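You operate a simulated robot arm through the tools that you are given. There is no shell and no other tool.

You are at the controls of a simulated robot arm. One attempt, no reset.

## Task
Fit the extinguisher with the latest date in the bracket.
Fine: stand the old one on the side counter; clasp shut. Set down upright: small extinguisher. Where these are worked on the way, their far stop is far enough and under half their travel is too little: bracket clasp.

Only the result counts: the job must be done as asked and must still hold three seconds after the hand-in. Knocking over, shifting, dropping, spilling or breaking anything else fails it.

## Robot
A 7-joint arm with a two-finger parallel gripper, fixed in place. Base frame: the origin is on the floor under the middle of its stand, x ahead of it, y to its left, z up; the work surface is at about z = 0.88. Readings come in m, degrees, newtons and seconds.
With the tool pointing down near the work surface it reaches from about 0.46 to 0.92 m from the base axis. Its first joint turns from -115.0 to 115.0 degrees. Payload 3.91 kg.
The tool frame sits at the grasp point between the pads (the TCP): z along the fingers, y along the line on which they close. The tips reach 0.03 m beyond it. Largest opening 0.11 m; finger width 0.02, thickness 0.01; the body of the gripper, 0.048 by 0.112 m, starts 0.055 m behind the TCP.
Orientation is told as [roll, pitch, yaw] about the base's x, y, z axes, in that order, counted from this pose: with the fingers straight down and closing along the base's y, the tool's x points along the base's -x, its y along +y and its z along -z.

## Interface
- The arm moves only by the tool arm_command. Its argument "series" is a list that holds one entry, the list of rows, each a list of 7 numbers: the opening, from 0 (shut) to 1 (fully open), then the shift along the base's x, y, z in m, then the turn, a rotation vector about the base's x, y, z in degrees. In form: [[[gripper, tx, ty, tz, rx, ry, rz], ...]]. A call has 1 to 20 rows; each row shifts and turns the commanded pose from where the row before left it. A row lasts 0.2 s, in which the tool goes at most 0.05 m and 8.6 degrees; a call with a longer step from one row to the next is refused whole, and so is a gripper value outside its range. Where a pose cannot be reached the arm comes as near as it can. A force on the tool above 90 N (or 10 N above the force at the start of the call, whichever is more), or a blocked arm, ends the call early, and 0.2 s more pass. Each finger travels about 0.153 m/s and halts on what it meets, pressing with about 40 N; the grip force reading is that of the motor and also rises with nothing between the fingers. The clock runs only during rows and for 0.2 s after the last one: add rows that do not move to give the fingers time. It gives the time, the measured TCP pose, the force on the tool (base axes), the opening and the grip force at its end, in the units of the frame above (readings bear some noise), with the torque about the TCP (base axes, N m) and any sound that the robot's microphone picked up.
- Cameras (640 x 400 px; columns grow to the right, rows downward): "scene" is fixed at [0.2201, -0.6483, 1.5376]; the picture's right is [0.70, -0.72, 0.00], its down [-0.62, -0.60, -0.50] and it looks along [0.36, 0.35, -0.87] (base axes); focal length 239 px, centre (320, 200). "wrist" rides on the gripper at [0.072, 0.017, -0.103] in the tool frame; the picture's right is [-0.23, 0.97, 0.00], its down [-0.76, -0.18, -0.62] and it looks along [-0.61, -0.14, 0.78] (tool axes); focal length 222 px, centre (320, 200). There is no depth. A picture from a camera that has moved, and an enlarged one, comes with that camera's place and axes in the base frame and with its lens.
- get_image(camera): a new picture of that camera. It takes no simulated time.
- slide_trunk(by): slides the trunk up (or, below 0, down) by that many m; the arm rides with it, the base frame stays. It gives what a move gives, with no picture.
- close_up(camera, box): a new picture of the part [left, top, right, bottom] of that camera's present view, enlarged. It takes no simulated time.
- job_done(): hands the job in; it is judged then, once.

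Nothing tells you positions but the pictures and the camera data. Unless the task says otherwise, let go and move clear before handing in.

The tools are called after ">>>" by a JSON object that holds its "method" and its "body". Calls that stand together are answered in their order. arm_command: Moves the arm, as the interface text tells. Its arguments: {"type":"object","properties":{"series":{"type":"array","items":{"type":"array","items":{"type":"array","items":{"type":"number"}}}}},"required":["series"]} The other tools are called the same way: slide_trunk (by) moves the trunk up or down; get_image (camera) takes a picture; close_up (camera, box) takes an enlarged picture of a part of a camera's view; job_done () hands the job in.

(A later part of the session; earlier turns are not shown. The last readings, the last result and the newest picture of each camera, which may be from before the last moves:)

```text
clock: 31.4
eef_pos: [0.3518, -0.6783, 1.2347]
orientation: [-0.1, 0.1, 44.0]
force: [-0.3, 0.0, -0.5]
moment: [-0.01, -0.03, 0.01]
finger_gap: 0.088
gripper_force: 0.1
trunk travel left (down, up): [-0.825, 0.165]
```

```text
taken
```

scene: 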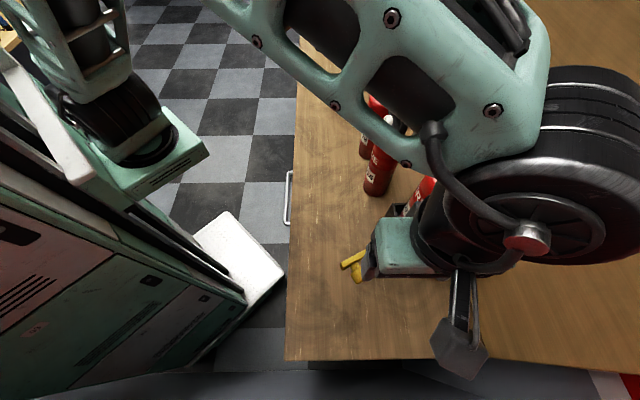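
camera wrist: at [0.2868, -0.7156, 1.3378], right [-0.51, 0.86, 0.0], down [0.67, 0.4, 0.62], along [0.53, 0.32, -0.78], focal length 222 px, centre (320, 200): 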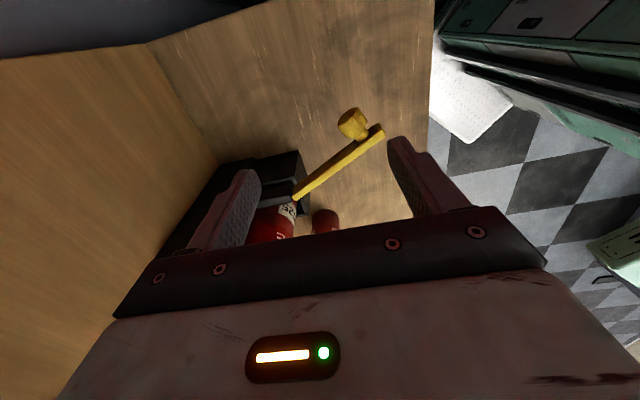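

At this trunk height the arm can't lift high enough, so I'll raise the trunk to its top before moving over the extinguisher.

>>> {"method": "slide_trunk", "body": {"by": 0.165}}

>>> {"method": "get_image", "body": {"camera": "wrist"}}

>>> {"method": "get_image", "body": {"camera": "scene"}}

```text
clock: 33.3
eef_pos: [0.3512, -0.6784, 1.4003]
orientation: [-0.2, 0.2, 44.3]
force: [-0.1, 0.1, -0.7]
moment: [-0.02, 0.0, 0.03]
finger_gap: 0.088
gripper_force: 0.0
trunk travel left (down, up): [-0.99, 0.0]
```

```text
taken
camera wrist: at [0.2871, -0.7157, 1.5027], right [-0.52, 0.86, 0.0], down [0.67, 0.4, 0.62], along [0.53, 0.32, -0.78], focal length 222 px, centre (320, 200)
```

wrist: 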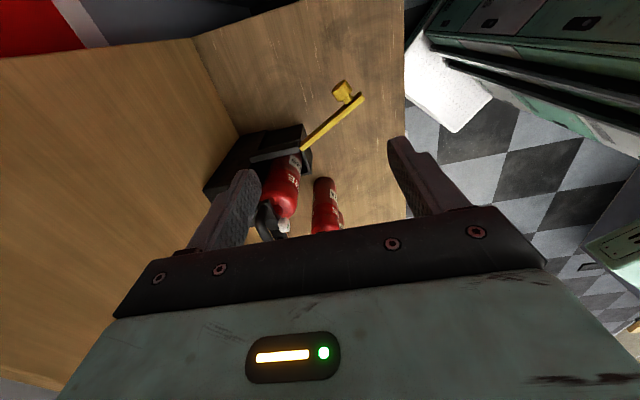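

```text
taken
```

scene: 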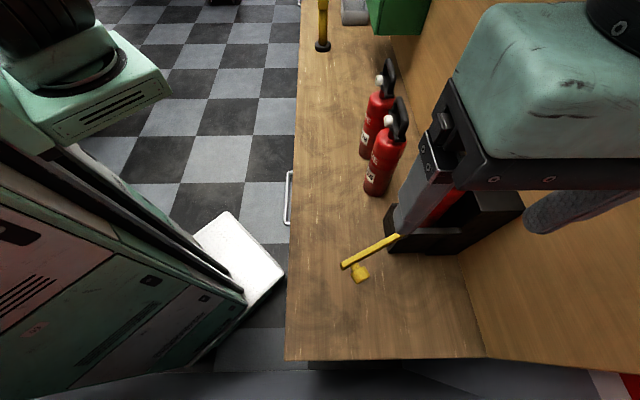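

The clasp rests open at about 115°. Now I'll move over the /25 extinguisher's handle at a safe height and look.

>>> {"method": "arm_command", "body": {"series": [[[0.8, 0.0428, 0.0078, -0.01, 0, 0, 0], [0.8, 0.0428, 0.0078, -0.01, 0, 0, 0], [0.8, 0.0428, 0.0078, -0.01, 0, 0, 0], [0.8, 0.0428, 0.0078, -0.01, 0, 0, 0], [0.8, 0.0428, 0.0078, -0.01, 0, 0, 0], [0.8, 0, 0, 0, 0, 0, 0]]]}}

>>> {"method": "get_image", "body": {"camera": "wrist"}}

>>> {"method": "get_image", "body": {"camera": "scene"}}

```text
clock: 34.7
eef_pos: [0.5663, -0.6397, 1.349]
orientation: [-0.1, 0.1, 44.1]
force: [0.4, -0.3, -0.6]
moment: [0.0, 0.02, 0.01]
finger_gap: 0.0879
gripper_force: 0.0
trunk travel left (down, up): [-0.99, 0.0]
```

```text
taken
camera wrist: at [0.5021, -0.6764, 1.4525], right [-0.52, 0.86, 0.0], down [0.67, 0.4, 0.62], along [0.53, 0.32, -0.78], focal length 222 px, centre (320, 200)
```

wrist: 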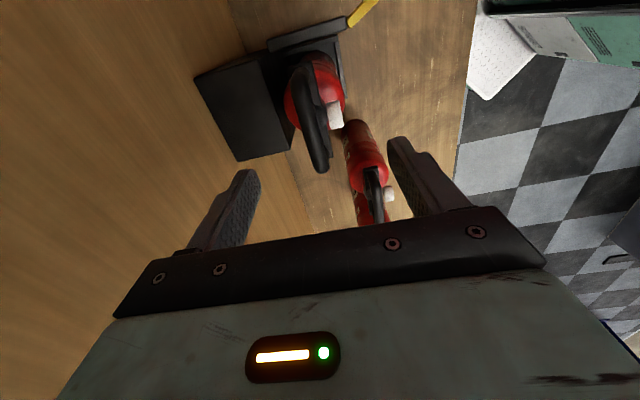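

```text
taken
```

scene: 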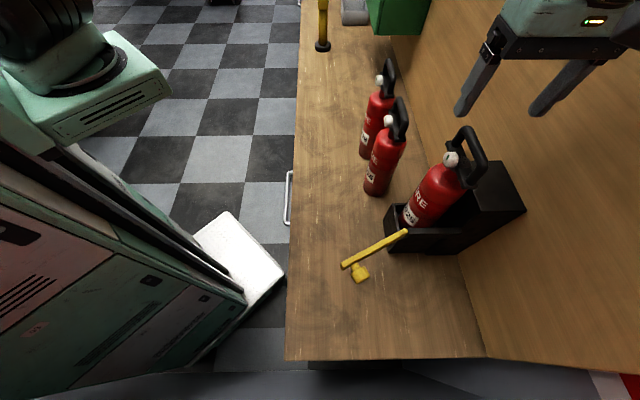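

I'll zoom in on the handle from above to fix its exact position and direction.

>>> {"method": "close_up", "body": {"camera": "wrist", "box": [250, 20, 410, 220]}}

>>> {"method": "close_up", "body": {"camera": "scene", "box": [340, 110, 540, 290]}}

```text
2.00 times, centred on (330, 120) of wrist
camera zoom: at [0.5021, -0.6764, 1.4525], right [-0.52, 0.86, 0.0], down [0.67, 0.4, 0.62], along [0.53, 0.32, -0.78], focal length 444 px, centre (300, 360)
```

zoom: 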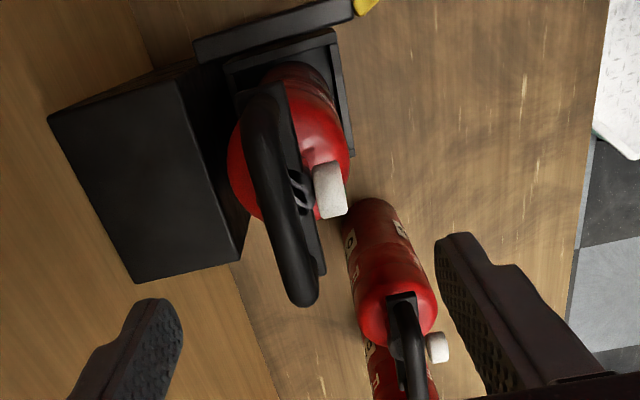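

```text
2.22 times, centred on (440, 200) of scene
camera zoom: at [0.2201, -0.6483, 1.5376], right [0.7, -0.72, 0.0], down [-0.62, -0.6, -0.5], along [0.36, 0.35, -0.87], focal length 531 px, centre (53, 200)
```

zoom: 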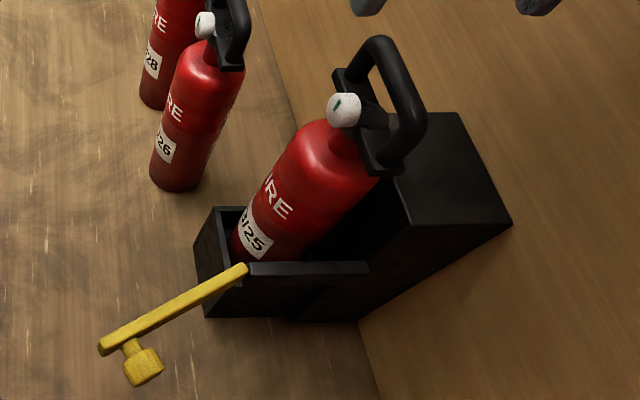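

The handle's top bar is at about (0.569,-0.645), z≈1.258, running along the wall. I'll align over it and descend so the tips stay just above the gauge, then look once more before closing.

>>> {"method": "arm_command", "body": {"series": [[[0.8, 0.0024, -0.0053, -0.01, 0, 0, 0], [0.8, 0, 0, -0.021, 0, 0, 0], [0.8, 0, 0, -0.021, 0, 0, 0], [0.8, 0, 0, -0.021, 0, 0, 0], [0.8, 0, 0, 0, 0, 0, 0]]]}}

>>> {"method": "get_image", "body": {"camera": "wrist"}}

>>> {"method": "close_up", "body": {"camera": "scene", "box": [380, 80, 560, 230]}}

```text
clock: 35.9
eef_pos: [0.5663, -0.6445, 1.2769]
orientation: [-0.1, 0.1, 44.2]
force: [0.7, -0.6, -1.0]
moment: [-0.04, -0.01, -0.03]
finger_gap: 0.0882
gripper_force: 0.1
trunk travel left (down, up): [-0.99, 0.0]
```

```text
taken
camera wrist: at [0.5029, -0.6822, 1.3799], right [-0.52, 0.86, 0.0], down [0.67, 0.4, 0.62], along [0.53, 0.32, -0.78], focal length 222 px, centre (320, 200)
```

wrist: 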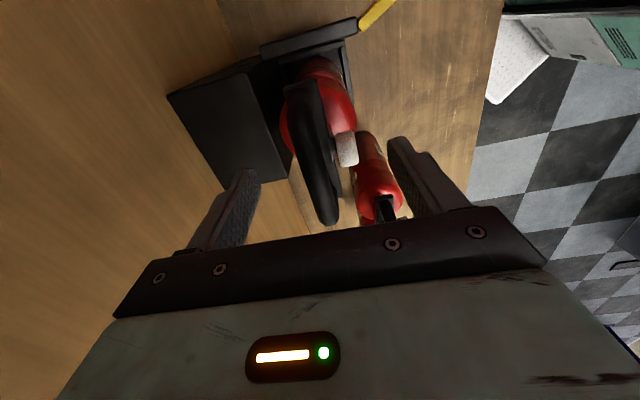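

```text
2.67 times, centred on (470, 155) of scene
camera zoom: at [0.2201, -0.6483, 1.5376], right [0.7, -0.72, 0.0], down [-0.62, -0.6, -0.5], along [0.36, 0.35, -0.87], focal length 637 px, centre (-80, 320)
```

zoom: 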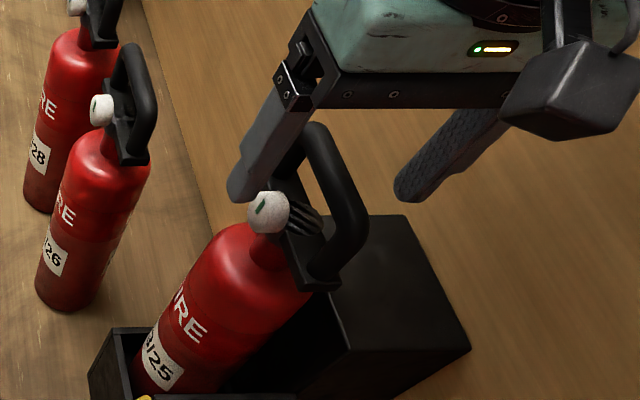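

Fingers straddle the handle bar properly. Closing the grip.

>>> {"method": "arm_command", "body": {"series": [[[0.4, 0, 0, 0, 0, 0, 0], [0, 0, 0, 0, 0, 0, 0], [0, 0, 0, 0, 0, 0, 0], [0, 0, 0, 0, 0, 0, 0]]]}}

>>> {"method": "get_image", "body": {"camera": "wrist"}}

>>> {"method": "close_up", "body": {"camera": "scene", "box": [380, 80, 560, 230]}}

```text
clock: 36.9
eef_pos: [0.5669, -0.6448, 1.2777]
orientation: [-0.1, 0.1, 44.1]
force: [1.9, -2.6, 1.1]
moment: [-0.15, 0.06, 0.07]
finger_gap: 0.0156
gripper_force: 39.6
trunk travel left (down, up): [-0.99, 0.0]
```

```text
taken
camera wrist: at [0.5029, -0.6823, 1.3803], right [-0.52, 0.86, 0.0], down [0.67, 0.41, 0.62], along [0.53, 0.32, -0.78], focal length 222 px, centre (320, 200)
```

wrist: 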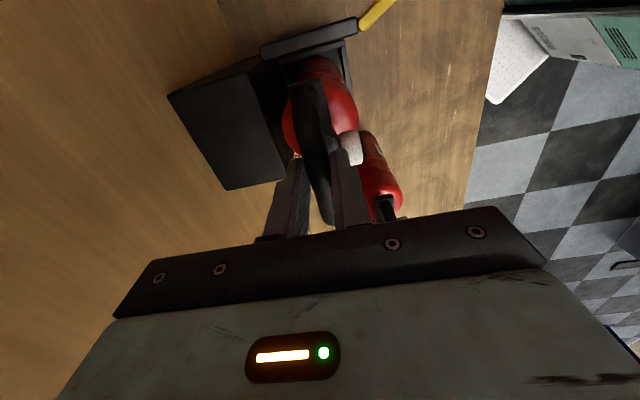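

```text
2.67 times, centred on (470, 155) of scene
camera zoom: at [0.2201, -0.6483, 1.5376], right [0.7, -0.72, 0.0], down [-0.62, -0.6, -0.5], along [0.36, 0.35, -0.87], focal length 637 px, centre (-80, 320)
```

zoom: 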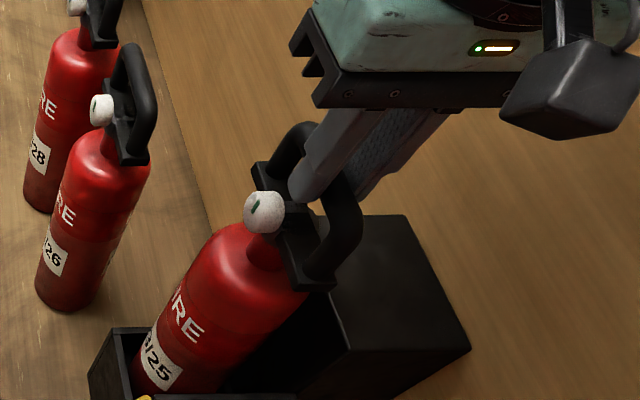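

Gripped (gap 0.016 m). I'll lift slowly and watch the load and the attitude.

>>> {"method": "arm_command", "body": {"series": [[[0, 0, 0, 0.008, 0, 0, 0], [0, 0, 0, 0.012, 0, 0, 0], [0, 0, 0, 0.015, 0, 0, 0], [0, 0, 0, 0, 0, 0, 0]]]}}

>>> {"method": "get_image", "body": {"camera": "wrist"}}

>>> {"method": "close_up", "body": {"camera": "scene", "box": [360, 80, 560, 280]}}

```text
clock: 37.9
eef_pos: [0.5664, -0.6448, 1.3109]
orientation: [0.0, 0.1, 44.1]
force: [-1.2, -0.5, -14.7]
moment: [0.02, 0.07, 0.01]
finger_gap: 0.0159
gripper_force: 40.3
trunk travel left (down, up): [-0.99, 0.0]
```

```text
taken
camera wrist: at [0.5034, -0.6822, 1.414], right [-0.52, 0.86, 0.0], down [0.67, 0.4, 0.62], along [0.53, 0.32, -0.78], focal length 222 px, centre (320, 200)
```

wrist: 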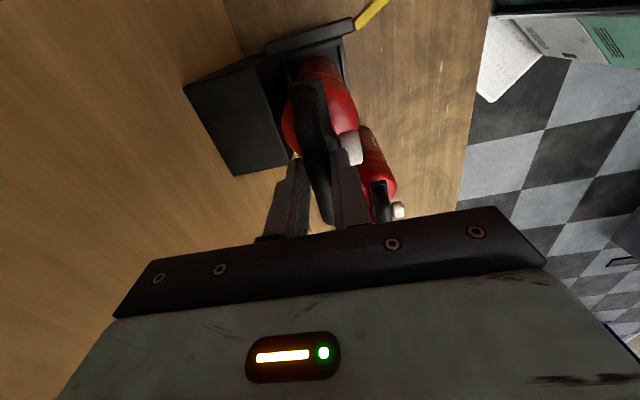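

```text
2.00 times, centred on (460, 180) of scene
camera zoom: at [0.2201, -0.6483, 1.5376], right [0.7, -0.72, 0.0], down [-0.62, -0.6, -0.5], along [0.36, 0.35, -0.87], focal length 478 px, centre (40, 240)
```

zoom: 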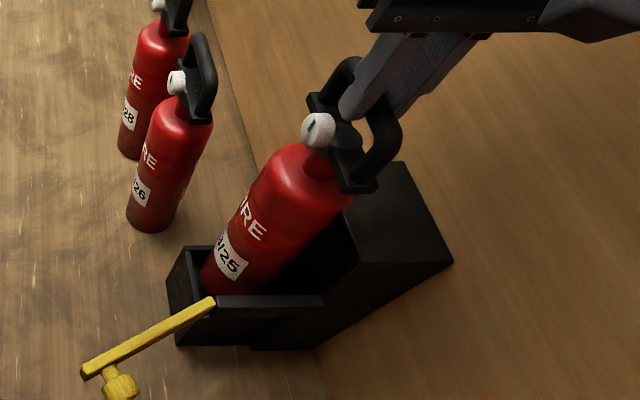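

It weighs about 1.5 kg and hangs upright. Lifting further to clear the bracket's lip.

>>> {"method": "arm_command", "body": {"series": [[[0, 0, 0, 0.015, 0, 0, 0], [0, 0, 0, 0.015, 0, 0, 0], [0, 0, 0, 0.015, 0, 0, 0], [0, 0, 0, 0.015, 0, 0, 0], [0, 0, 0, 0, 0, 0, 0]]]}}

>>> {"method": "close_up", "body": {"camera": "scene", "box": [360, 80, 560, 280]}}

>>> {"method": "get_image", "body": {"camera": "wrist"}}

```text
clock: 39.1
eef_pos: [0.5688, -0.6447, 1.3709]
orientation: [0.0, 0.0, 44.2]
force: [-0.5, -0.9, -15.7]
moment: [-0.04, 0.07, -0.01]
finger_gap: 0.0157
gripper_force: 40.0
trunk travel left (down, up): [-0.99, 0.0]
```

```text
2.00 times, centred on (460, 180) of scene
camera zoom: at [0.2201, -0.6483, 1.5376], right [0.7, -0.72, 0.0], down [-0.62, -0.6, -0.5], along [0.36, 0.35, -0.87], focal length 478 px, centre (40, 240)
```

zoom: 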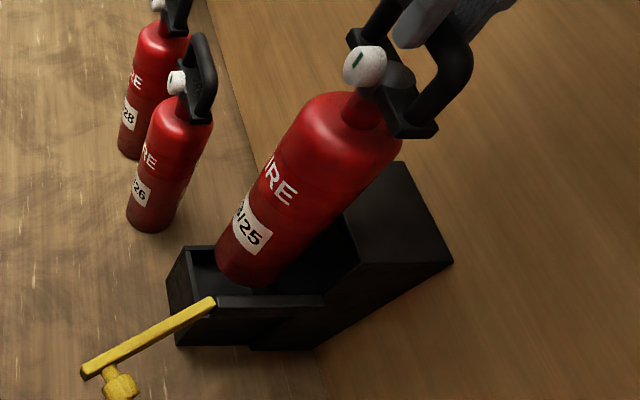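

```text
taken
camera wrist: at [0.5039, -0.6824, 1.4744], right [-0.52, 0.86, 0.0], down [0.67, 0.4, 0.62], along [0.53, 0.32, -0.78], focal length 222 px, centre (320, 200)
```

wrist: 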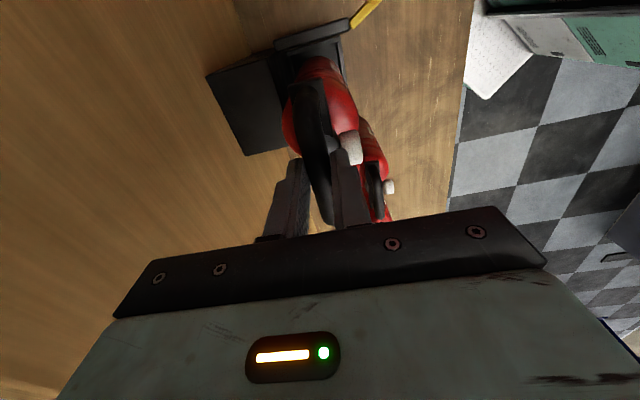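

The base is clear of the lip. Now I'll draw it straight out toward the front of the counter, slowly.

>>> {"method": "arm_command", "body": {"series": [[[0, -0.007, 0.0072, 0, 0, 0, 0], [0, -0.014, 0.0143, 0, 0, 0, 0], [0, -0.0209, 0.0215, 0, 0, 0, 0], [0, -0.0209, 0.0215, 0, 0, 0, 0], [0, -0.0209, 0.0215, 0, 0, 0, 0], [0, -0.0209, 0.0215, 0, 0, 0, 0], [0, -0.0209, 0.0215, 0, 0, 0, 0], [0, -0.0209, 0.0215, 0, 0, 0, 0], [0, -0.014, 0.0143, 0, 0, 0, 0], [0, -0.007, 0.0072, 0, 0, 0, 0], [0, 0, 0, 0, 0, 0, 0]]]}}

>>> {"method": "get_image", "body": {"camera": "scene"}}

>>> {"method": "get_image", "body": {"camera": "wrist"}}

```text
clock: 41.5
eef_pos: [0.3997, -0.4719, 1.3709]
orientation: [0.0, 0.1, 44.2]
force: [-0.2, -0.5, -14.9]
moment: [-0.06, 0.01, 0.04]
finger_gap: 0.0155
gripper_force: 39.9
trunk travel left (down, up): [-0.99, 0.0]
```

```text
taken
```

scene: 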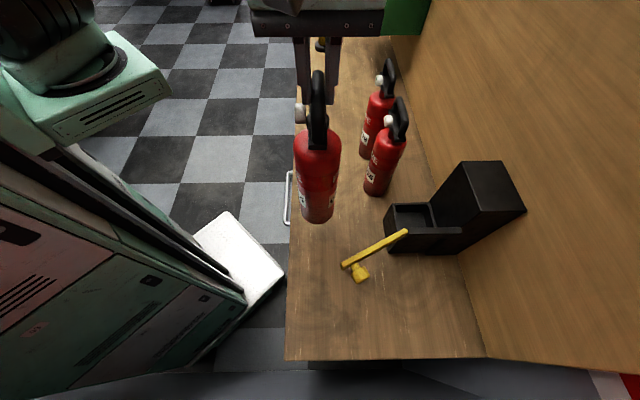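

```text
taken
camera wrist: at [0.3361, -0.51, 1.4743], right [-0.52, 0.86, 0.0], down [0.67, 0.4, 0.62], along [0.53, 0.32, -0.78], focal length 222 px, centre (320, 200)
```

wrist: 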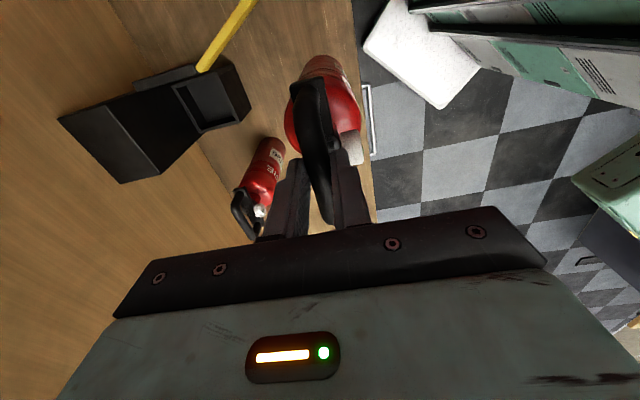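

The old extinguisher is out. I'll take a close look at the empty bracket for fitting geometry, then carry the extinguisher left along the counter's front.

>>> {"method": "close_up", "body": {"camera": "scene", "box": [370, 150, 540, 270]}}

>>> {"method": "close_up", "body": {"camera": "wrist", "box": [40, 20, 280, 200]}}

>>> {"method": "arm_command", "body": {"series": [[[0, 0.0103, 0.01, 0, 0, 0, 0], [0, 0.0206, 0.02, 0, 0, 0, 0], [0, 0.0206, 0.02, 0, 0, 0, 0], [0, 0.0206, 0.02, 0, 0, 0, 0], [0, 0.0206, 0.02, 0, 0, 0, 0], [0, 0.0206, 0.02, 0, 0, 0, 0], [0, 0.0206, 0.02, 0, 0, 0, 0], [0, 0.0206, 0.02, 0, 0, 0, 0], [0, 0.0206, 0.02, 0, 0, 0, 0], [0, 0.0206, 0.02, 0, 0, 0, 0], [0, 0.0206, 0.02, 0, 0, 0, 0], [0, 0.0206, 0.02, 0, 0, 0, 0], [0, 0.0206, 0.02, 0, 0, 0, 0], [0, 0.0206, 0.02, 0, 0, 0, 0], [0, 0.0206, 0.02, 0, 0, 0, 0], [0, 0.0206, 0.02, 0, 0, 0, 0], [0, 0.0103, 0.01, 0, 0, 0, 0], [0, 0.005, 0.005, 0, 0, 0, 0], [0, 0, 0, 0, 0, 0, 0]]]}}

>>> {"method": "get_image", "body": {"camera": "scene"}}

>>> {"method": "get_image", "body": {"camera": "wrist"}}

```text
3.33 times, centred on (455, 210) of scene
camera zoom: at [0.2201, -0.6483, 1.5376], right [0.7, -0.72, 0.0], down [-0.62, -0.6, -0.5], along [0.36, 0.35, -0.87], focal length 797 px, centre (-130, 167)
```

zoom: 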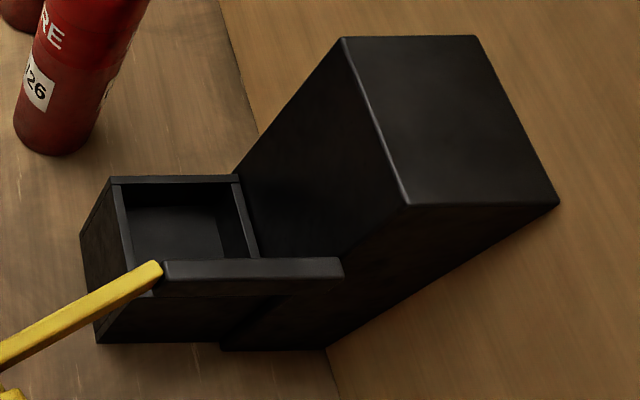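

```text
2.22 times, centred on (160, 110) of wrist
camera zoom: at [0.3361, -0.51, 1.4743], right [-0.52, 0.86, 0.0], down [0.67, 0.4, 0.62], along [0.53, 0.32, -0.78], focal length 494 px, centre (676, 400)
```

zoom: 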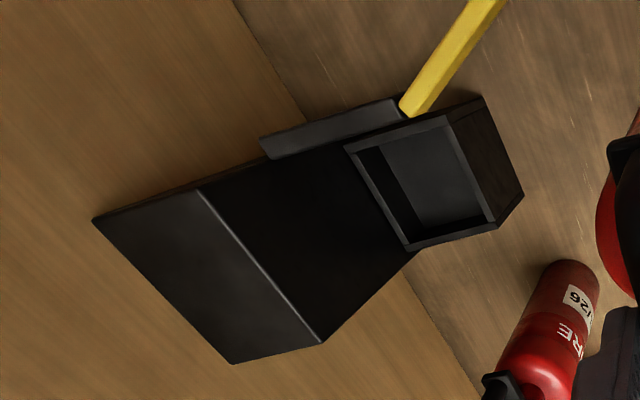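

```text
clock: 45.5
eef_pos: [0.7348, -0.1458, 1.3702]
orientation: [0.0, 0.1, 44.2]
force: [-0.4, 0.5, -15.7]
moment: [-0.06, -0.01, 0.01]
finger_gap: 0.0157
gripper_force: 40.2
trunk travel left (down, up): [-0.99, 0.0]
```

```text
taken
```

scene: 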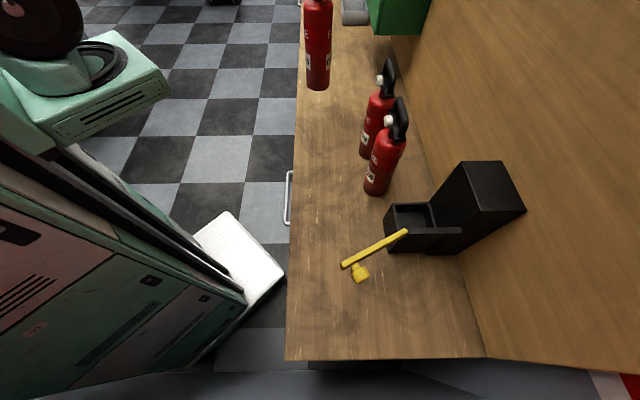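

```text
taken
camera wrist: at [0.6711, -0.1841, 1.4744], right [-0.52, 0.86, 0.0], down [0.67, 0.4, 0.62], along [0.53, 0.32, -0.78], focal length 222 px, centre (320, 200)
```

wrist: 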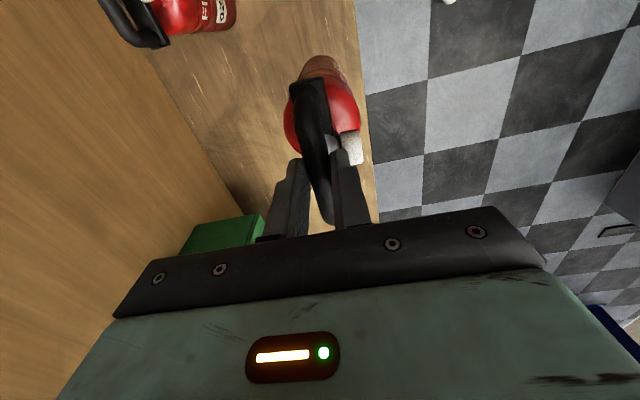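

It hangs steadily at about n=0.62, e=0.43 (left of the 28). I'll shift it a bit inward from the counter edge and lower it.

>>> {"method": "arm_command", "body": {"series": [[[0, 0.0087, -0.009, 0, 0, 0, 0], [0, 0.0131, -0.0135, 0, 0, 0, 0], [0, 0.0131, -0.0135, 0, 0, 0, 0], [0, 0, 0, -0.01, 0, 0, 0], [0, 0, 0, -0.02, 0, 0, 0], [0, 0, 0, -0.02, 0, 0, 0], [0, 0, 0, -0.02, 0, 0, 0], [0, 0, 0, -0.02, 0, 0, 0], [0, 0, 0, -0.02, 0, 0, 0], [0, 0, 0, -0.01, 0, 0, 0], [0, 0, 0, 0, 0, 0, 0]]]}}

>>> {"method": "get_image", "body": {"camera": "scene"}}

>>> {"method": "get_image", "body": {"camera": "wrist"}}

```text
clock: 47.9
eef_pos: [0.7692, -0.183, 1.2506]
orientation: [0.0, 0.1, 44.0]
force: [0.7, -0.2, -15.7]
moment: [-0.04, 0.05, 0.02]
finger_gap: 0.0156
gripper_force: 39.9
trunk travel left (down, up): [-0.99, 0.0]
```

```text
taken
```

scene: 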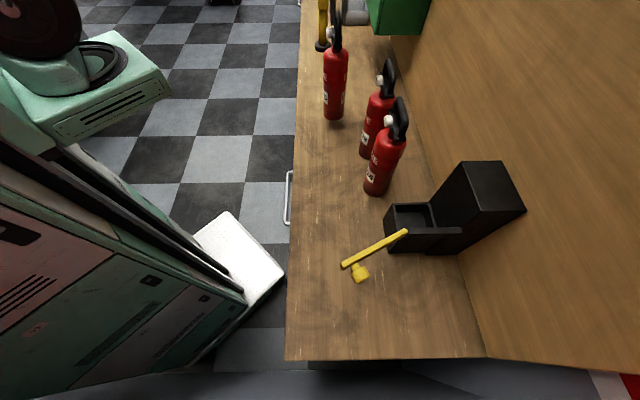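

```text
taken
camera wrist: at [0.706, -0.2211, 1.354], right [-0.52, 0.86, 0.0], down [0.67, 0.4, 0.62], along [0.53, 0.32, -0.78], focal length 222 px, centre (320, 200)
```

wrist: 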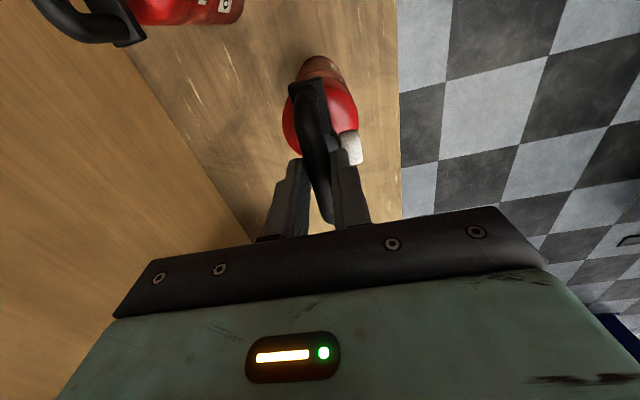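

Still fully suspended. Lowering gently to find contact.

>>> {"method": "arm_command", "body": {"series": [[[0, 0, 0, -0.006, 0, 0, 0], [0, 0, 0, -0.006, 0, 0, 0], [0, 0, 0, -0.006, 0, 0, 0], [0, 0, 0, -0.004, 0, 0, 0]]]}}

>>> {"method": "close_up", "body": {"camera": "scene", "box": [290, 0, 430, 140]}}

```text
clock: 48.9
eef_pos: [0.7696, -0.1837, 1.2278]
orientation: [0.0, 0.0, 44.2]
force: [0.1, -0.4, -15.9]
moment: [-0.03, 0.09, 0.0]
finger_gap: 0.0156
gripper_force: 39.7
trunk travel left (down, up): [-0.99, 0.0]
```

```text
2.86 times, centred on (360, 70) of scene
camera zoom: at [0.2201, -0.6483, 1.5376], right [0.7, -0.72, 0.0], down [-0.62, -0.6, -0.5], along [0.36, 0.35, -0.87], focal length 683 px, centre (206, 571)
```

zoom: 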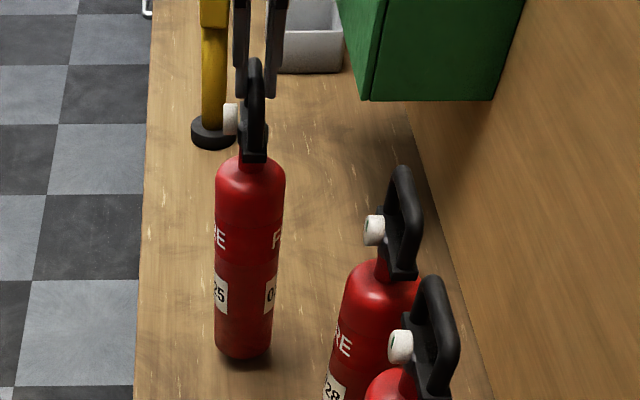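

About 1–2 cm left to the counter. Continuing in small steps.

>>> {"method": "arm_command", "body": {"series": [[[0, 0, 0, -0.004, 0, 0, 0], [0, 0, 0, -0.004, 0, 0, 0], [0, 0, 0, 0, 0, 0, 0]]]}}

```text
clock: 49.7
eef_pos: [0.7698, -0.1828, 1.2207]
orientation: [0.0, 0.1, 44.2]
force: [0.1, 0.3, -16.2]
moment: [-0.05, 0.07, -0.02]
finger_gap: 0.0157
gripper_force: 39.9
trunk travel left (down, up): [-0.99, 0.0]
```

>>> {"method": "arm_command", "body": {"series": [[[0, 0, 0, -0.003, 0, 0, 0], [0, 0, 0, -0.003, 0, 0, 0], [0, 0, 0, 0, 0, 0, 0]]]}}

```text
clock: 50.5
eef_pos: [0.7705, -0.184, 1.2143]
orientation: [-0.1, 0.1, 44.2]
force: [-0.4, 0.0, -15.7]
moment: [-0.04, 0.06, 0.0]
finger_gap: 0.0159
gripper_force: 39.9
trunk travel left (down, up): [-0.99, 0.0]
```

The load is still fully on the hand, so the base hasn't touched yet. I'll keep lowering in small steps.

>>> {"method": "arm_command", "body": {"series": [[[0, 0, 0, -0.003, 0, 0, 0], [0, 0, 0, 0, 0, 0, 0]]]}}

>>> {"method": "arm_command", "body": {"series": [[[0, 0, 0, -0.002, 0, 0, 0], [0, 0, 0, 0, 0, 0, 0]]]}}

>>> {"method": "close_up", "body": {"camera": "scene", "box": [290, 0, 430, 140]}}

```text
clock: 51.1
eef_pos: [0.7691, -0.1832, 1.2096]
orientation: [0.0, 0.1, 44.3]
force: [-0.1, 0.0, -16.2]
moment: [-0.05, 0.08, 0.01]
finger_gap: 0.0154
gripper_force: 40.3
trunk travel left (down, up): [-0.99, 0.0]
```

```text
clock: 51.7
eef_pos: [0.7708, -0.1827, 1.2093]
orientation: [0.0, 0.1, 44.2]
force: [0.3, 0.8, -15.4]
moment: [-0.07, 0.06, 0.0]
finger_gap: 0.0158
gripper_force: 40.7
trunk travel left (down, up): [-0.99, 0.0]
```

```text
2.86 times, centred on (360, 70) of scene
camera zoom: at [0.2201, -0.6483, 1.5376], right [0.7, -0.72, 0.0], down [-0.62, -0.6, -0.5], along [0.36, 0.35, -0.87], focal length 683 px, centre (206, 571)
```

zoom: 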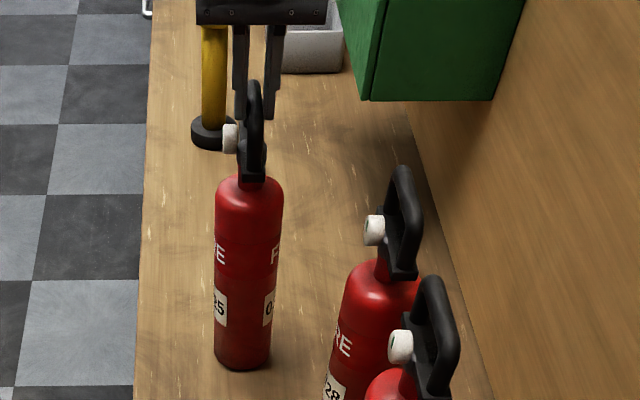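

>>> {"method": "arm_command", "body": {"series": [[[0, 0, 0, -0.002, 0, 0, 0], [0, 0, 0, -0.002, 0, 0, 0], [0, 0, 0, 0, 0, 0, 0]]]}}

```text
clock: 52.5
eef_pos: [0.7707, -0.1842, 1.2091]
orientation: [-0.2, 0.1, 44.2]
force: [0.4, -3.6, 8.2]
moment: [-0.58, 0.46, 0.05]
finger_gap: 0.0154
gripper_force: 39.8
trunk travel left (down, up): [-0.99, 0.0]
```

Contact: the counter now carries the extinguisher. I'll relax 1–2 mm, open the fingers, and rise straight up.

>>> {"method": "arm_command", "body": {"series": [[[0, 0, 0, 0.002, 0, 0, 0], [0, 0, 0, 0, 0, 0, 0], [0.3, 0, 0, 0, 0, 0, 0], [0.5, 0, 0, 0, 0, 0, 0], [0.5, 0, 0, 0, 0, 0, 0]]]}}

>>> {"method": "get_image", "body": {"camera": "wrist"}}

>>> {"method": "close_up", "body": {"camera": "scene", "box": [290, 0, 430, 140]}}

```text
clock: 53.7
eef_pos: [0.7687, -0.1828, 1.2095]
orientation: [-0.1, 0.2, 44.2]
force: [0.6, -0.5, -0.6]
moment: [-0.02, 0.02, 0.0]
finger_gap: 0.0551
gripper_force: 0.0
trunk travel left (down, up): [-0.99, 0.0]
```

```text
taken
camera wrist: at [0.7053, -0.2208, 1.3118], right [-0.52, 0.86, 0.0], down [0.67, 0.4, 0.62], along [0.53, 0.32, -0.78], focal length 222 px, centre (320, 200)
```

wrist: 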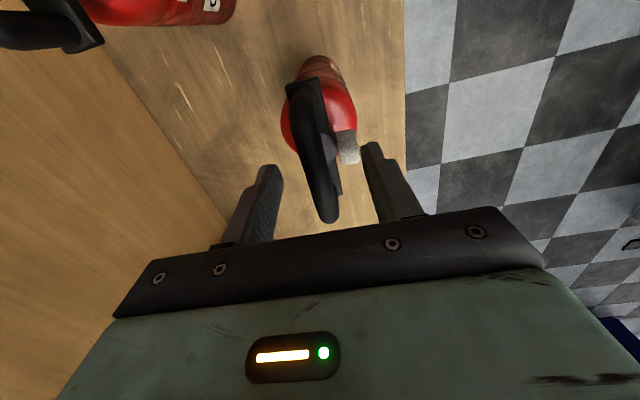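

```text
2.86 times, centred on (360, 70) of scene
camera zoom: at [0.2201, -0.6483, 1.5376], right [0.7, -0.72, 0.0], down [-0.62, -0.6, -0.5], along [0.36, 0.35, -0.87], focal length 683 px, centre (206, 571)
```

zoom: 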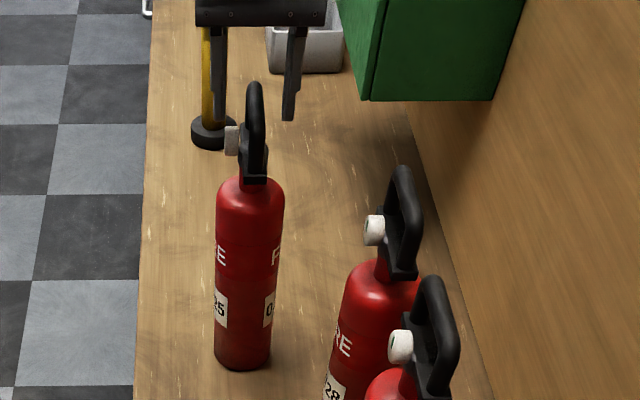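

The old one stands upright by itself. Now up and over to the 02/28 extinguisher.

>>> {"method": "arm_command", "body": {"series": [[[0.5, 0, 0, 0.02, 0, 0, 0], [0.5, 0, 0, 0.035, 0, 0, 0], [0.7, 0, 0, 0.035, 0, 0, 0], [0.8, -0.0055, -0.0385, 0, 0, 0, 0], [0.8, -0.0055, -0.0385, 0, 0, 0, 0], [0.8, -0.0055, -0.0385, 0, 0, 0, 0], [0.8, -0.0055, -0.0385, 0, 0, 0, 0], [0.8, -0.0055, -0.0385, 0, 0, 0, 0], [0.8, 0, 0, 0, 0, 0, 0]]]}}

>>> {"method": "get_image", "body": {"camera": "wrist"}}

>>> {"method": "get_image", "body": {"camera": "scene"}}

```text
clock: 55.7
eef_pos: [0.7427, -0.3767, 1.2974]
orientation: [0.0, 0.1, 44.2]
force: [0.4, -0.2, -0.2]
moment: [0.0, -0.02, 0.02]
finger_gap: 0.0877
gripper_force: 0.1
trunk travel left (down, up): [-0.99, 0.0]
```

```text
taken
camera wrist: at [0.6773, -0.4144, 1.4015], right [-0.52, 0.86, 0.0], down [0.67, 0.4, 0.62], along [0.53, 0.32, -0.78], focal length 222 px, centre (320, 200)
```

wrist: 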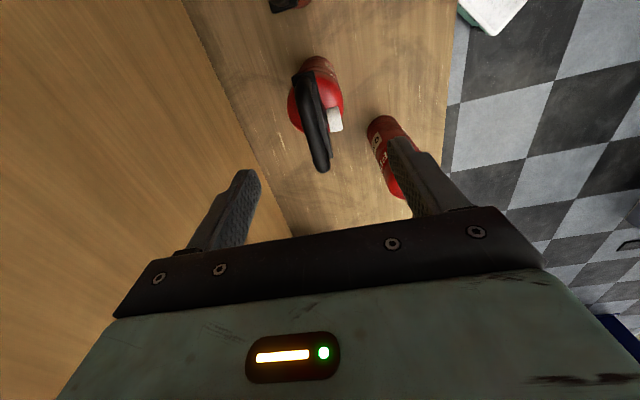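

```text
taken
```

scene: 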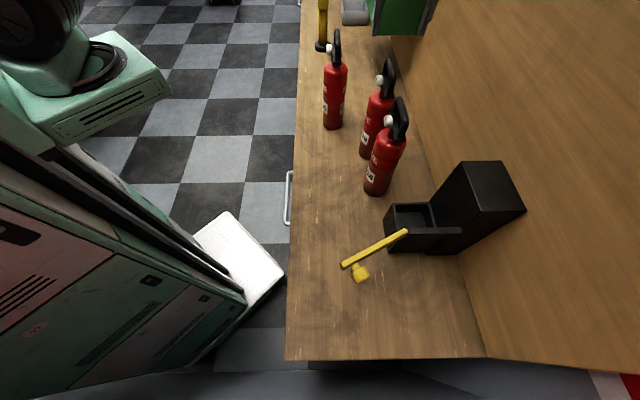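

>>> {"method": "close_up", "body": {"camera": "wrist", "box": [250, 20, 410, 220]}}

>>> {"method": "close_up", "body": {"camera": "scene", "box": [310, 20, 430, 200]}}

```text
2.00 times, centred on (330, 120) of wrist
camera zoom: at [0.6773, -0.4144, 1.4015], right [-0.52, 0.86, 0.0], down [0.67, 0.4, 0.62], along [0.53, 0.32, -0.78], focal length 444 px, centre (300, 360)
```

zoom: 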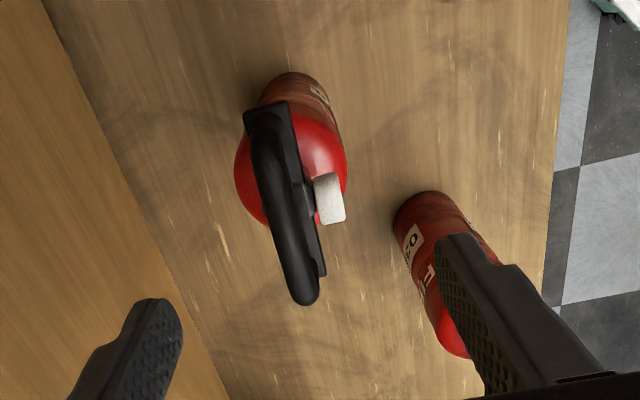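

```text
2.22 times, centred on (370, 110) of scene
camera zoom: at [0.2201, -0.6483, 1.5376], right [0.7, -0.72, 0.0], down [-0.62, -0.6, -0.5], along [0.36, 0.35, -0.87], focal length 531 px, centre (209, 400)
```

zoom: 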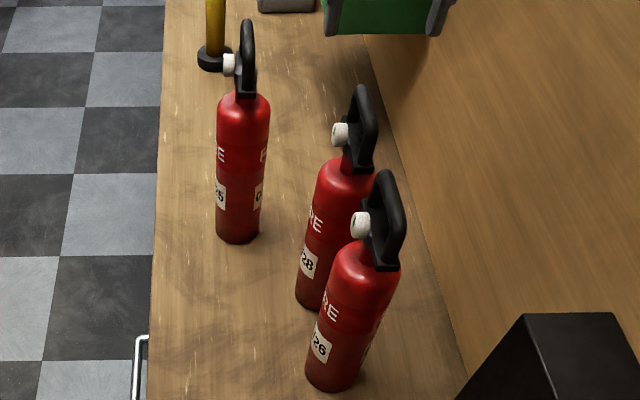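

The 28's handle bar is centred near n=0.793, e=0.274 at z≈1.189. Aligning and descending to the same grip depth as before.

>>> {"method": "arm_command", "body": {"series": [[[0.8, 0.0064, -0.0008, -0.01, 0, 0, 0], [0.8, 0, 0, -0.026, 0, 0, 0], [0.8, 0, 0, -0.026, 0, 0, 0], [0.8, 0, 0, -0.026, 0, 0, 0], [0.8, 0, 0, 0, 0, 0, 0]]]}}

>>> {"method": "get_image", "body": {"camera": "wrist"}}

>>> {"method": "close_up", "body": {"camera": "scene", "box": [310, 20, 450, 160]}}

```text
clock: 56.9
eef_pos: [0.7486, -0.3759, 1.2109]
orientation: [-0.2, 0.1, 44.1]
force: [0.6, -0.1, -0.2]
moment: [0.02, -0.01, -0.02]
finger_gap: 0.0881
gripper_force: 0.1
trunk travel left (down, up): [-0.99, 0.0]
```

```text
taken
camera wrist: at [0.6845, -0.4136, 1.3136], right [-0.52, 0.86, 0.0], down [0.67, 0.4, 0.62], along [0.53, 0.32, -0.78], focal length 222 px, centre (320, 200)
```

wrist: 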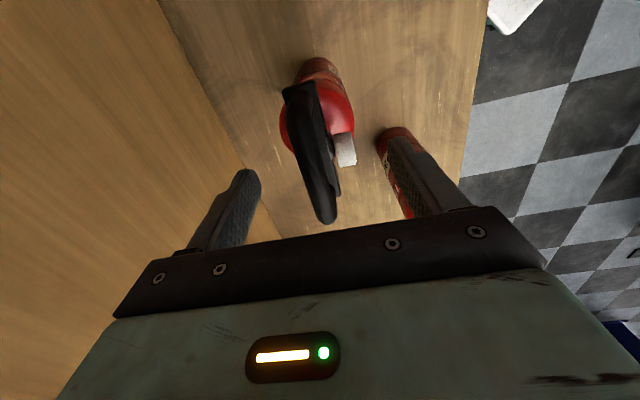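

```text
2.86 times, centred on (380, 90) of scene
camera zoom: at [0.2201, -0.6483, 1.5376], right [0.7, -0.72, 0.0], down [-0.62, -0.6, -0.5], along [0.36, 0.35, -0.87], focal length 683 px, centre (149, 514)
```

zoom: 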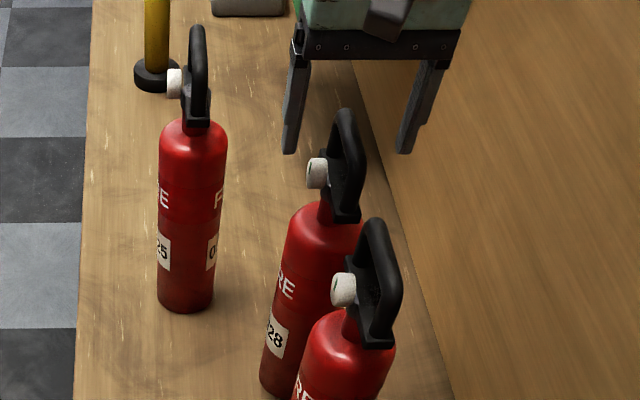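

Centred. Closing on the 28's handle and lifting slightly.

>>> {"method": "arm_command", "body": {"series": [[[0.4, 0, 0, 0, 0, 0, 0], [0, 0, 0, 0, 0, 0, 0], [0, 0, 0, 0, 0, 0, 0], [0, 0, 0, 0, 0, 0, 0]]]}}

>>> {"method": "arm_command", "body": {"series": [[[0, 0, 0, 0.006, 0, 0, 0], [0, 0, 0, 0.01, 0, 0, 0], [0, 0, 0, 0.014, 0, 0, 0], [0, 0, 0, 0, 0, 0, 0]]]}}

>>> {"method": "get_image", "body": {"camera": "wrist"}}

>>> {"method": "close_up", "body": {"camera": "scene", "box": [310, 20, 450, 200]}}

```text
clock: 57.9
eef_pos: [0.7491, -0.3754, 1.2119]
orientation: [-0.1, 0.2, 44.2]
force: [1.3, -2.7, 3.1]
moment: [-0.18, 0.09, 0.06]
finger_gap: 0.0156
gripper_force: 40.5
trunk travel left (down, up): [-0.99, 0.0]
```

```text
clock: 58.9
eef_pos: [0.7498, -0.3751, 1.2402]
orientation: [0.0, 0.0, 44.2]
force: [0.3, 0.1, -15.8]
moment: [-0.06, 0.11, 0.03]
finger_gap: 0.0153
gripper_force: 39.9
trunk travel left (down, up): [-0.99, 0.0]
```

```text
taken
camera wrist: at [0.6854, -0.4138, 1.3434], right [-0.52, 0.86, 0.0], down [0.67, 0.4, 0.62], along [0.53, 0.32, -0.78], focal length 222 px, centre (320, 200)
```

wrist: 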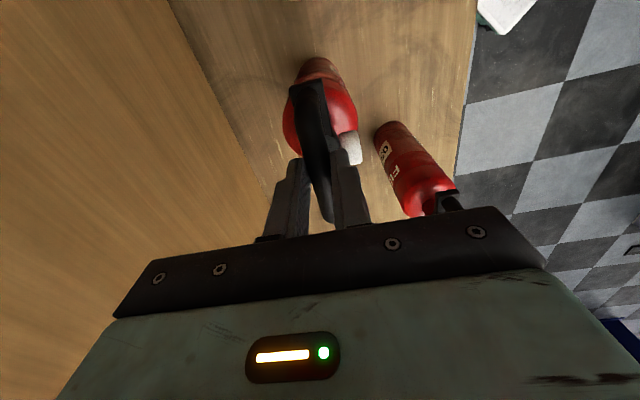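

```text
2.22 times, centred on (380, 110) of scene
camera zoom: at [0.2201, -0.6483, 1.5376], right [0.7, -0.72, 0.0], down [-0.62, -0.6, -0.5], along [0.36, 0.35, -0.87], focal length 531 px, centre (187, 400)
```

zoom: 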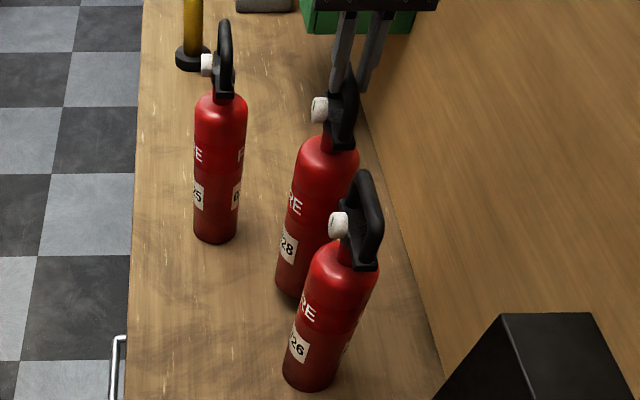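

Lifted cleanly (about 15.8 N). I'll raise it, draw it forward of the 26, carry it right, and stop in front of the bracket.

>>> {"method": "arm_command", "body": {"series": [[[0, 0, 0, 0.01, 0, 0, 0], [0, 0, 0, 0.02, 0, 0, 0], [0, 0, 0, 0.02, 0, 0, 0], [0, 0, 0, 0.02, 0, 0, 0], [0, 0, 0, 0.01, 0, 0, 0], [0, -0.0087, 0.009, 0, 0, 0, 0], [0, -0.0174, 0.0179, 0, 0, 0, 0], [0, -0.0174, 0.0179, 0, 0, 0, 0], [0, -0.0174, 0.0179, 0, 0, 0, 0], [0, -0.0174, 0.0179, 0, 0, 0, 0], [0, -0.0174, 0.0179, 0, 0, 0, 0], [0, -0.0174, 0.0179, 0, 0, 0, 0], [0, -0.0087, 0.009, 0, 0, 0, 0], [0, 0, 0, 0, 0, 0, 0]]]}}

>>> {"method": "get_image", "body": {"camera": "scene"}}

```text
clock: 61.9
eef_pos: [0.6273, -0.2495, 1.3197]
orientation: [-0.1, 0.1, 44.2]
force: [-0.1, 0.4, -16.3]
moment: [-0.07, 0.04, -0.02]
finger_gap: 0.0152
gripper_force: 39.6
trunk travel left (down, up): [-0.99, 0.0]
```

```text
taken
```

scene: 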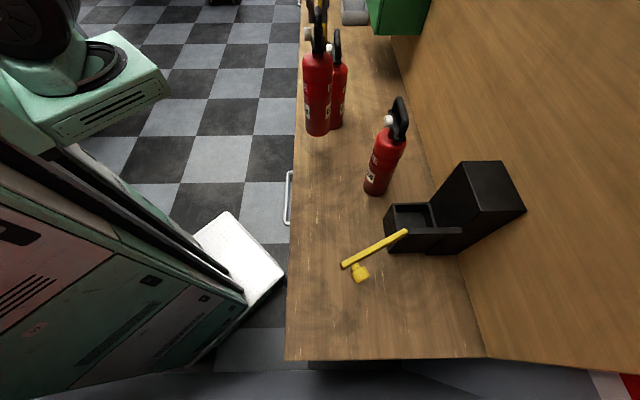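

Clear of both neighbours. Now right along the counter, rising to insertion height.

>>> {"method": "arm_command", "body": {"series": [[[0, -0.0095, -0.0092, 0.003, 0, 0, 0], [0, -0.0189, -0.0184, 0.005, 0, 0, 0], [0, -0.0189, -0.0184, 0.005, 0, 0, 0], [0, -0.0189, -0.0184, 0.005, 0, 0, 0], [0, -0.0189, -0.0184, 0.005, 0, 0, 0], [0, -0.0189, -0.0184, 0.005, 0, 0, 0], [0, -0.0189, -0.0184, 0.005, 0, 0, 0], [0, -0.0189, -0.0184, 0.005, 0, 0, 0], [0, -0.0189, -0.0184, 0.005, 0, 0, 0], [0, -0.0189, -0.0184, 0.005, 0, 0, 0], [0, -0.0189, -0.0184, 0.005, 0, 0, 0], [0, -0.0189, -0.0184, 0.003, 0, 0, 0], [0, -0.0095, -0.0092, 0, 0, 0, 0], [0, 0, 0, 0, 0, 0, 0]]]}}

>>> {"method": "get_image", "body": {"camera": "scene"}}

>>> {"method": "get_image", "body": {"camera": "wrist"}}

```text
clock: 64.9
eef_pos: [0.4008, -0.4733, 1.376]
orientation: [0.0, 0.0, 44.2]
force: [0.9, -0.3, -16.8]
moment: [-0.1, 0.09, 0.02]
finger_gap: 0.0158
gripper_force: 40.0
trunk travel left (down, up): [-0.99, 0.0]
```

```text
taken
```

scene: 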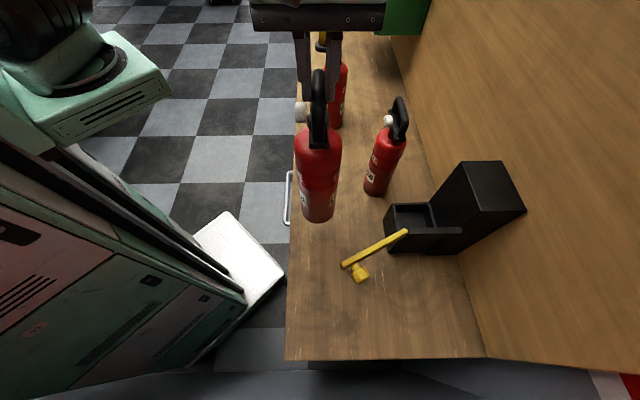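

```text
taken
camera wrist: at [0.3362, -0.5109, 1.479], right [-0.52, 0.86, 0.0], down [0.67, 0.4, 0.62], along [0.53, 0.32, -0.78], focal length 222 px, centre (320, 200)
```

wrist: 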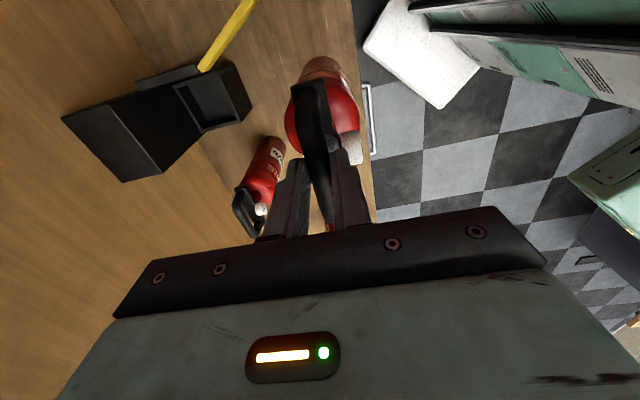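

The pose matches the exit path of the old one. Moving straight in over the cup.

>>> {"method": "arm_command", "body": {"series": [[[0, 0.007, -0.0072, 0, 0, 0, 0], [0, 0.0139, -0.0143, 0, 0, 0, 0], [0, 0.0209, -0.0215, 0, 0, 0, 0], [0, 0.0209, -0.0215, 0, 0, 0, 0], [0, 0.0209, -0.0215, 0, 0, 0, 0], [0, 0.0209, -0.0215, 0, 0, 0, 0], [0, 0.0209, -0.0215, 0, 0, 0, 0], [0, 0.0209, -0.0215, 0, 0, 0, 0], [0, 0.0139, -0.0143, 0, 0, 0, 0], [0, 0.0065, -0.0067, 0, 0, 0, 0], [0, 0, 0, 0, 0, 0, 0], [0, 0, 0, 0, 0, 0, 0]]]}}

>>> {"method": "close_up", "body": {"camera": "scene", "box": [360, 80, 560, 280]}}

>>> {"method": "get_image", "body": {"camera": "wrist"}}

```text
clock: 67.5
eef_pos: [0.5665, -0.6433, 1.375]
orientation: [0.0, 0.0, 44.2]
force: [-0.4, -0.6, -15.7]
moment: [-0.03, 0.12, 0.02]
finger_gap: 0.0156
gripper_force: 40.5
trunk travel left (down, up): [-0.99, 0.0]
```

```text
2.00 times, centred on (460, 180) of scene
camera zoom: at [0.2201, -0.6483, 1.5376], right [0.7, -0.72, 0.0], down [-0.62, -0.6, -0.5], along [0.36, 0.35, -0.87], focal length 478 px, centre (40, 240)
```

zoom: 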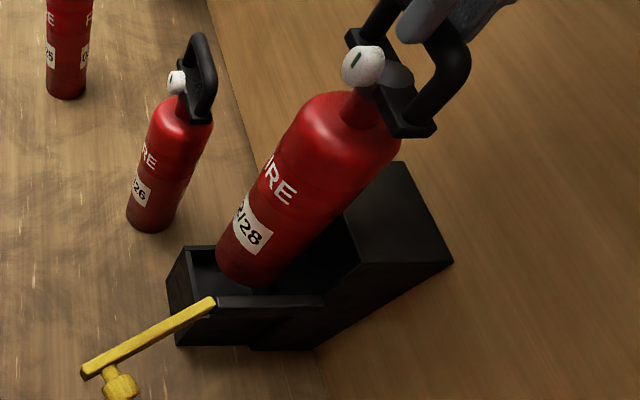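

```text
taken
camera wrist: at [0.5026, -0.6825, 1.4788], right [-0.52, 0.86, 0.0], down [0.67, 0.4, 0.62], along [0.53, 0.32, -0.78], focal length 222 px, centre (320, 200)
```

wrist: 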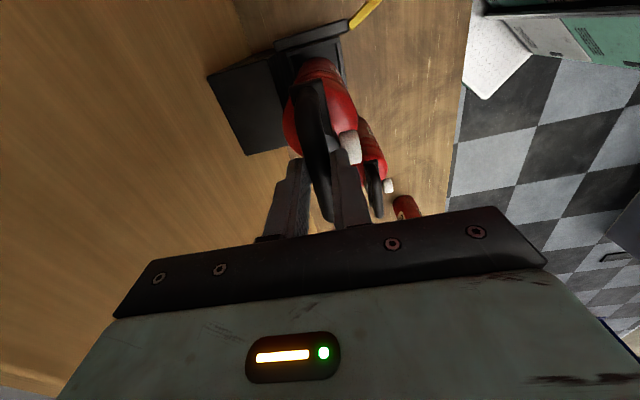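

The 28 hangs exactly where the old one did on the way out. Lowering into the cup, watching the force.

>>> {"method": "arm_command", "body": {"series": [[[0, 0.0007, -0.0007, -0.01, 0, 0, 0], [0, 0, 0, -0.012, 0, 0, 0], [0, 0, 0, -0.012, 0, 0, 0], [0, 0, 0, -0.012, 0, 0, 0], [0, 0, 0, 0, 0, 0, 0]]]}}

>>> {"method": "arm_command", "body": {"series": [[[0, 0, 0, -0.006, 0, 0, 0], [0, 0, 0, -0.006, 0, 0, 0], [0, 0, 0, -0.006, 0, 0, 0], [0, 0, 0, 0, 0, 0, 0]]]}}

>>> {"method": "close_up", "body": {"camera": "scene", "box": [360, 80, 560, 280]}}

```text
clock: 68.7
eef_pos: [0.5668, -0.6447, 1.3286]
orientation: [0.0, 0.1, 44.3]
force: [-0.6, -0.6, -16.3]
moment: [-0.06, 0.1, -0.01]
finger_gap: 0.0158
gripper_force: 40.5
trunk travel left (down, up): [-0.99, 0.0]
```

```text
clock: 69.7
eef_pos: [0.5672, -0.6441, 1.3107]
orientation: [0.0, 0.0, 44.1]
force: [0.5, -0.6, -15.7]
moment: [-0.06, 0.14, 0.0]
finger_gap: 0.0156
gripper_force: 40.2
trunk travel left (down, up): [-0.99, 0.0]
```

```text
2.00 times, centred on (460, 180) of scene
camera zoom: at [0.2201, -0.6483, 1.5376], right [0.7, -0.72, 0.0], down [-0.62, -0.6, -0.5], along [0.36, 0.35, -0.87], focal length 478 px, centre (40, 240)
```

zoom: 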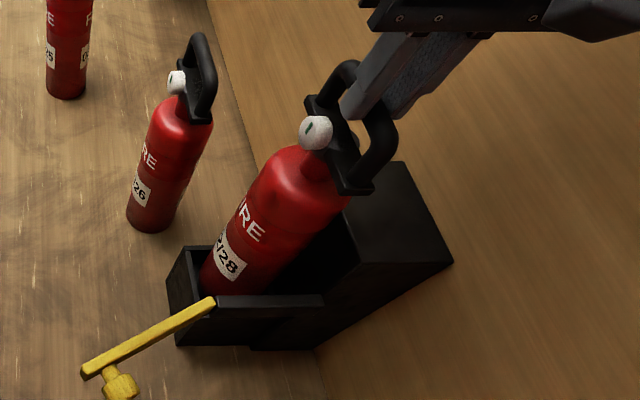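

It's entering the cup without any contact. Continuing down toward the expected seat at z≈1.28.

>>> {"method": "arm_command", "body": {"series": [[[0, 0, 0, -0.006, 0, 0, 0], [0, 0, 0, -0.006, 0, 0, 0], [0, 0, 0, -0.006, 0, 0, 0], [0, 0, 0, -0.004, 0, 0, 0], [0, 0, 0, 0, 0, 0, 0]]]}}

>>> {"method": "arm_command", "body": {"series": [[[0, 0, 0, -0.003, 0, 0, 0], [0, 0, 0, -0.003, 0, 0, 0], [0, 0, 0, 0, 0, 0, 0]]]}}

```text
clock: 70.9
eef_pos: [0.5668, -0.6451, 1.2905]
orientation: [0.0, 0.1, 44.2]
force: [0.1, -0.5, -16.4]
moment: [-0.04, 0.11, 0.01]
finger_gap: 0.0154
gripper_force: 39.7
trunk travel left (down, up): [-0.99, 0.0]
```

```text
clock: 71.7
eef_pos: [0.5671, -0.6441, 1.2837]
orientation: [0.1, 0.0, 44.2]
force: [0.5, 0.0, -15.0]
moment: [-0.04, 0.13, -0.02]
finger_gap: 0.0157
gripper_force: 40.2
trunk travel left (down, up): [-0.99, 0.0]
```

>>> {"method": "arm_command", "body": {"series": [[[0, 0, 0, -0.002, 0, 0, 0], [0, 0, 0, -0.002, 0, 0, 0], [0, 0, 0, 0, 0, 0, 0]]]}}

```text
clock: 72.5
eef_pos: [0.5688, -0.6446, 1.2821]
orientation: [-0.2, 0.1, 44.2]
force: [1.3, -0.7, 0.3]
moment: [0.21, -0.3, -0.03]
finger_gap: 0.0155
gripper_force: 39.5
trunk travel left (down, up): [-0.99, 0.0]
```

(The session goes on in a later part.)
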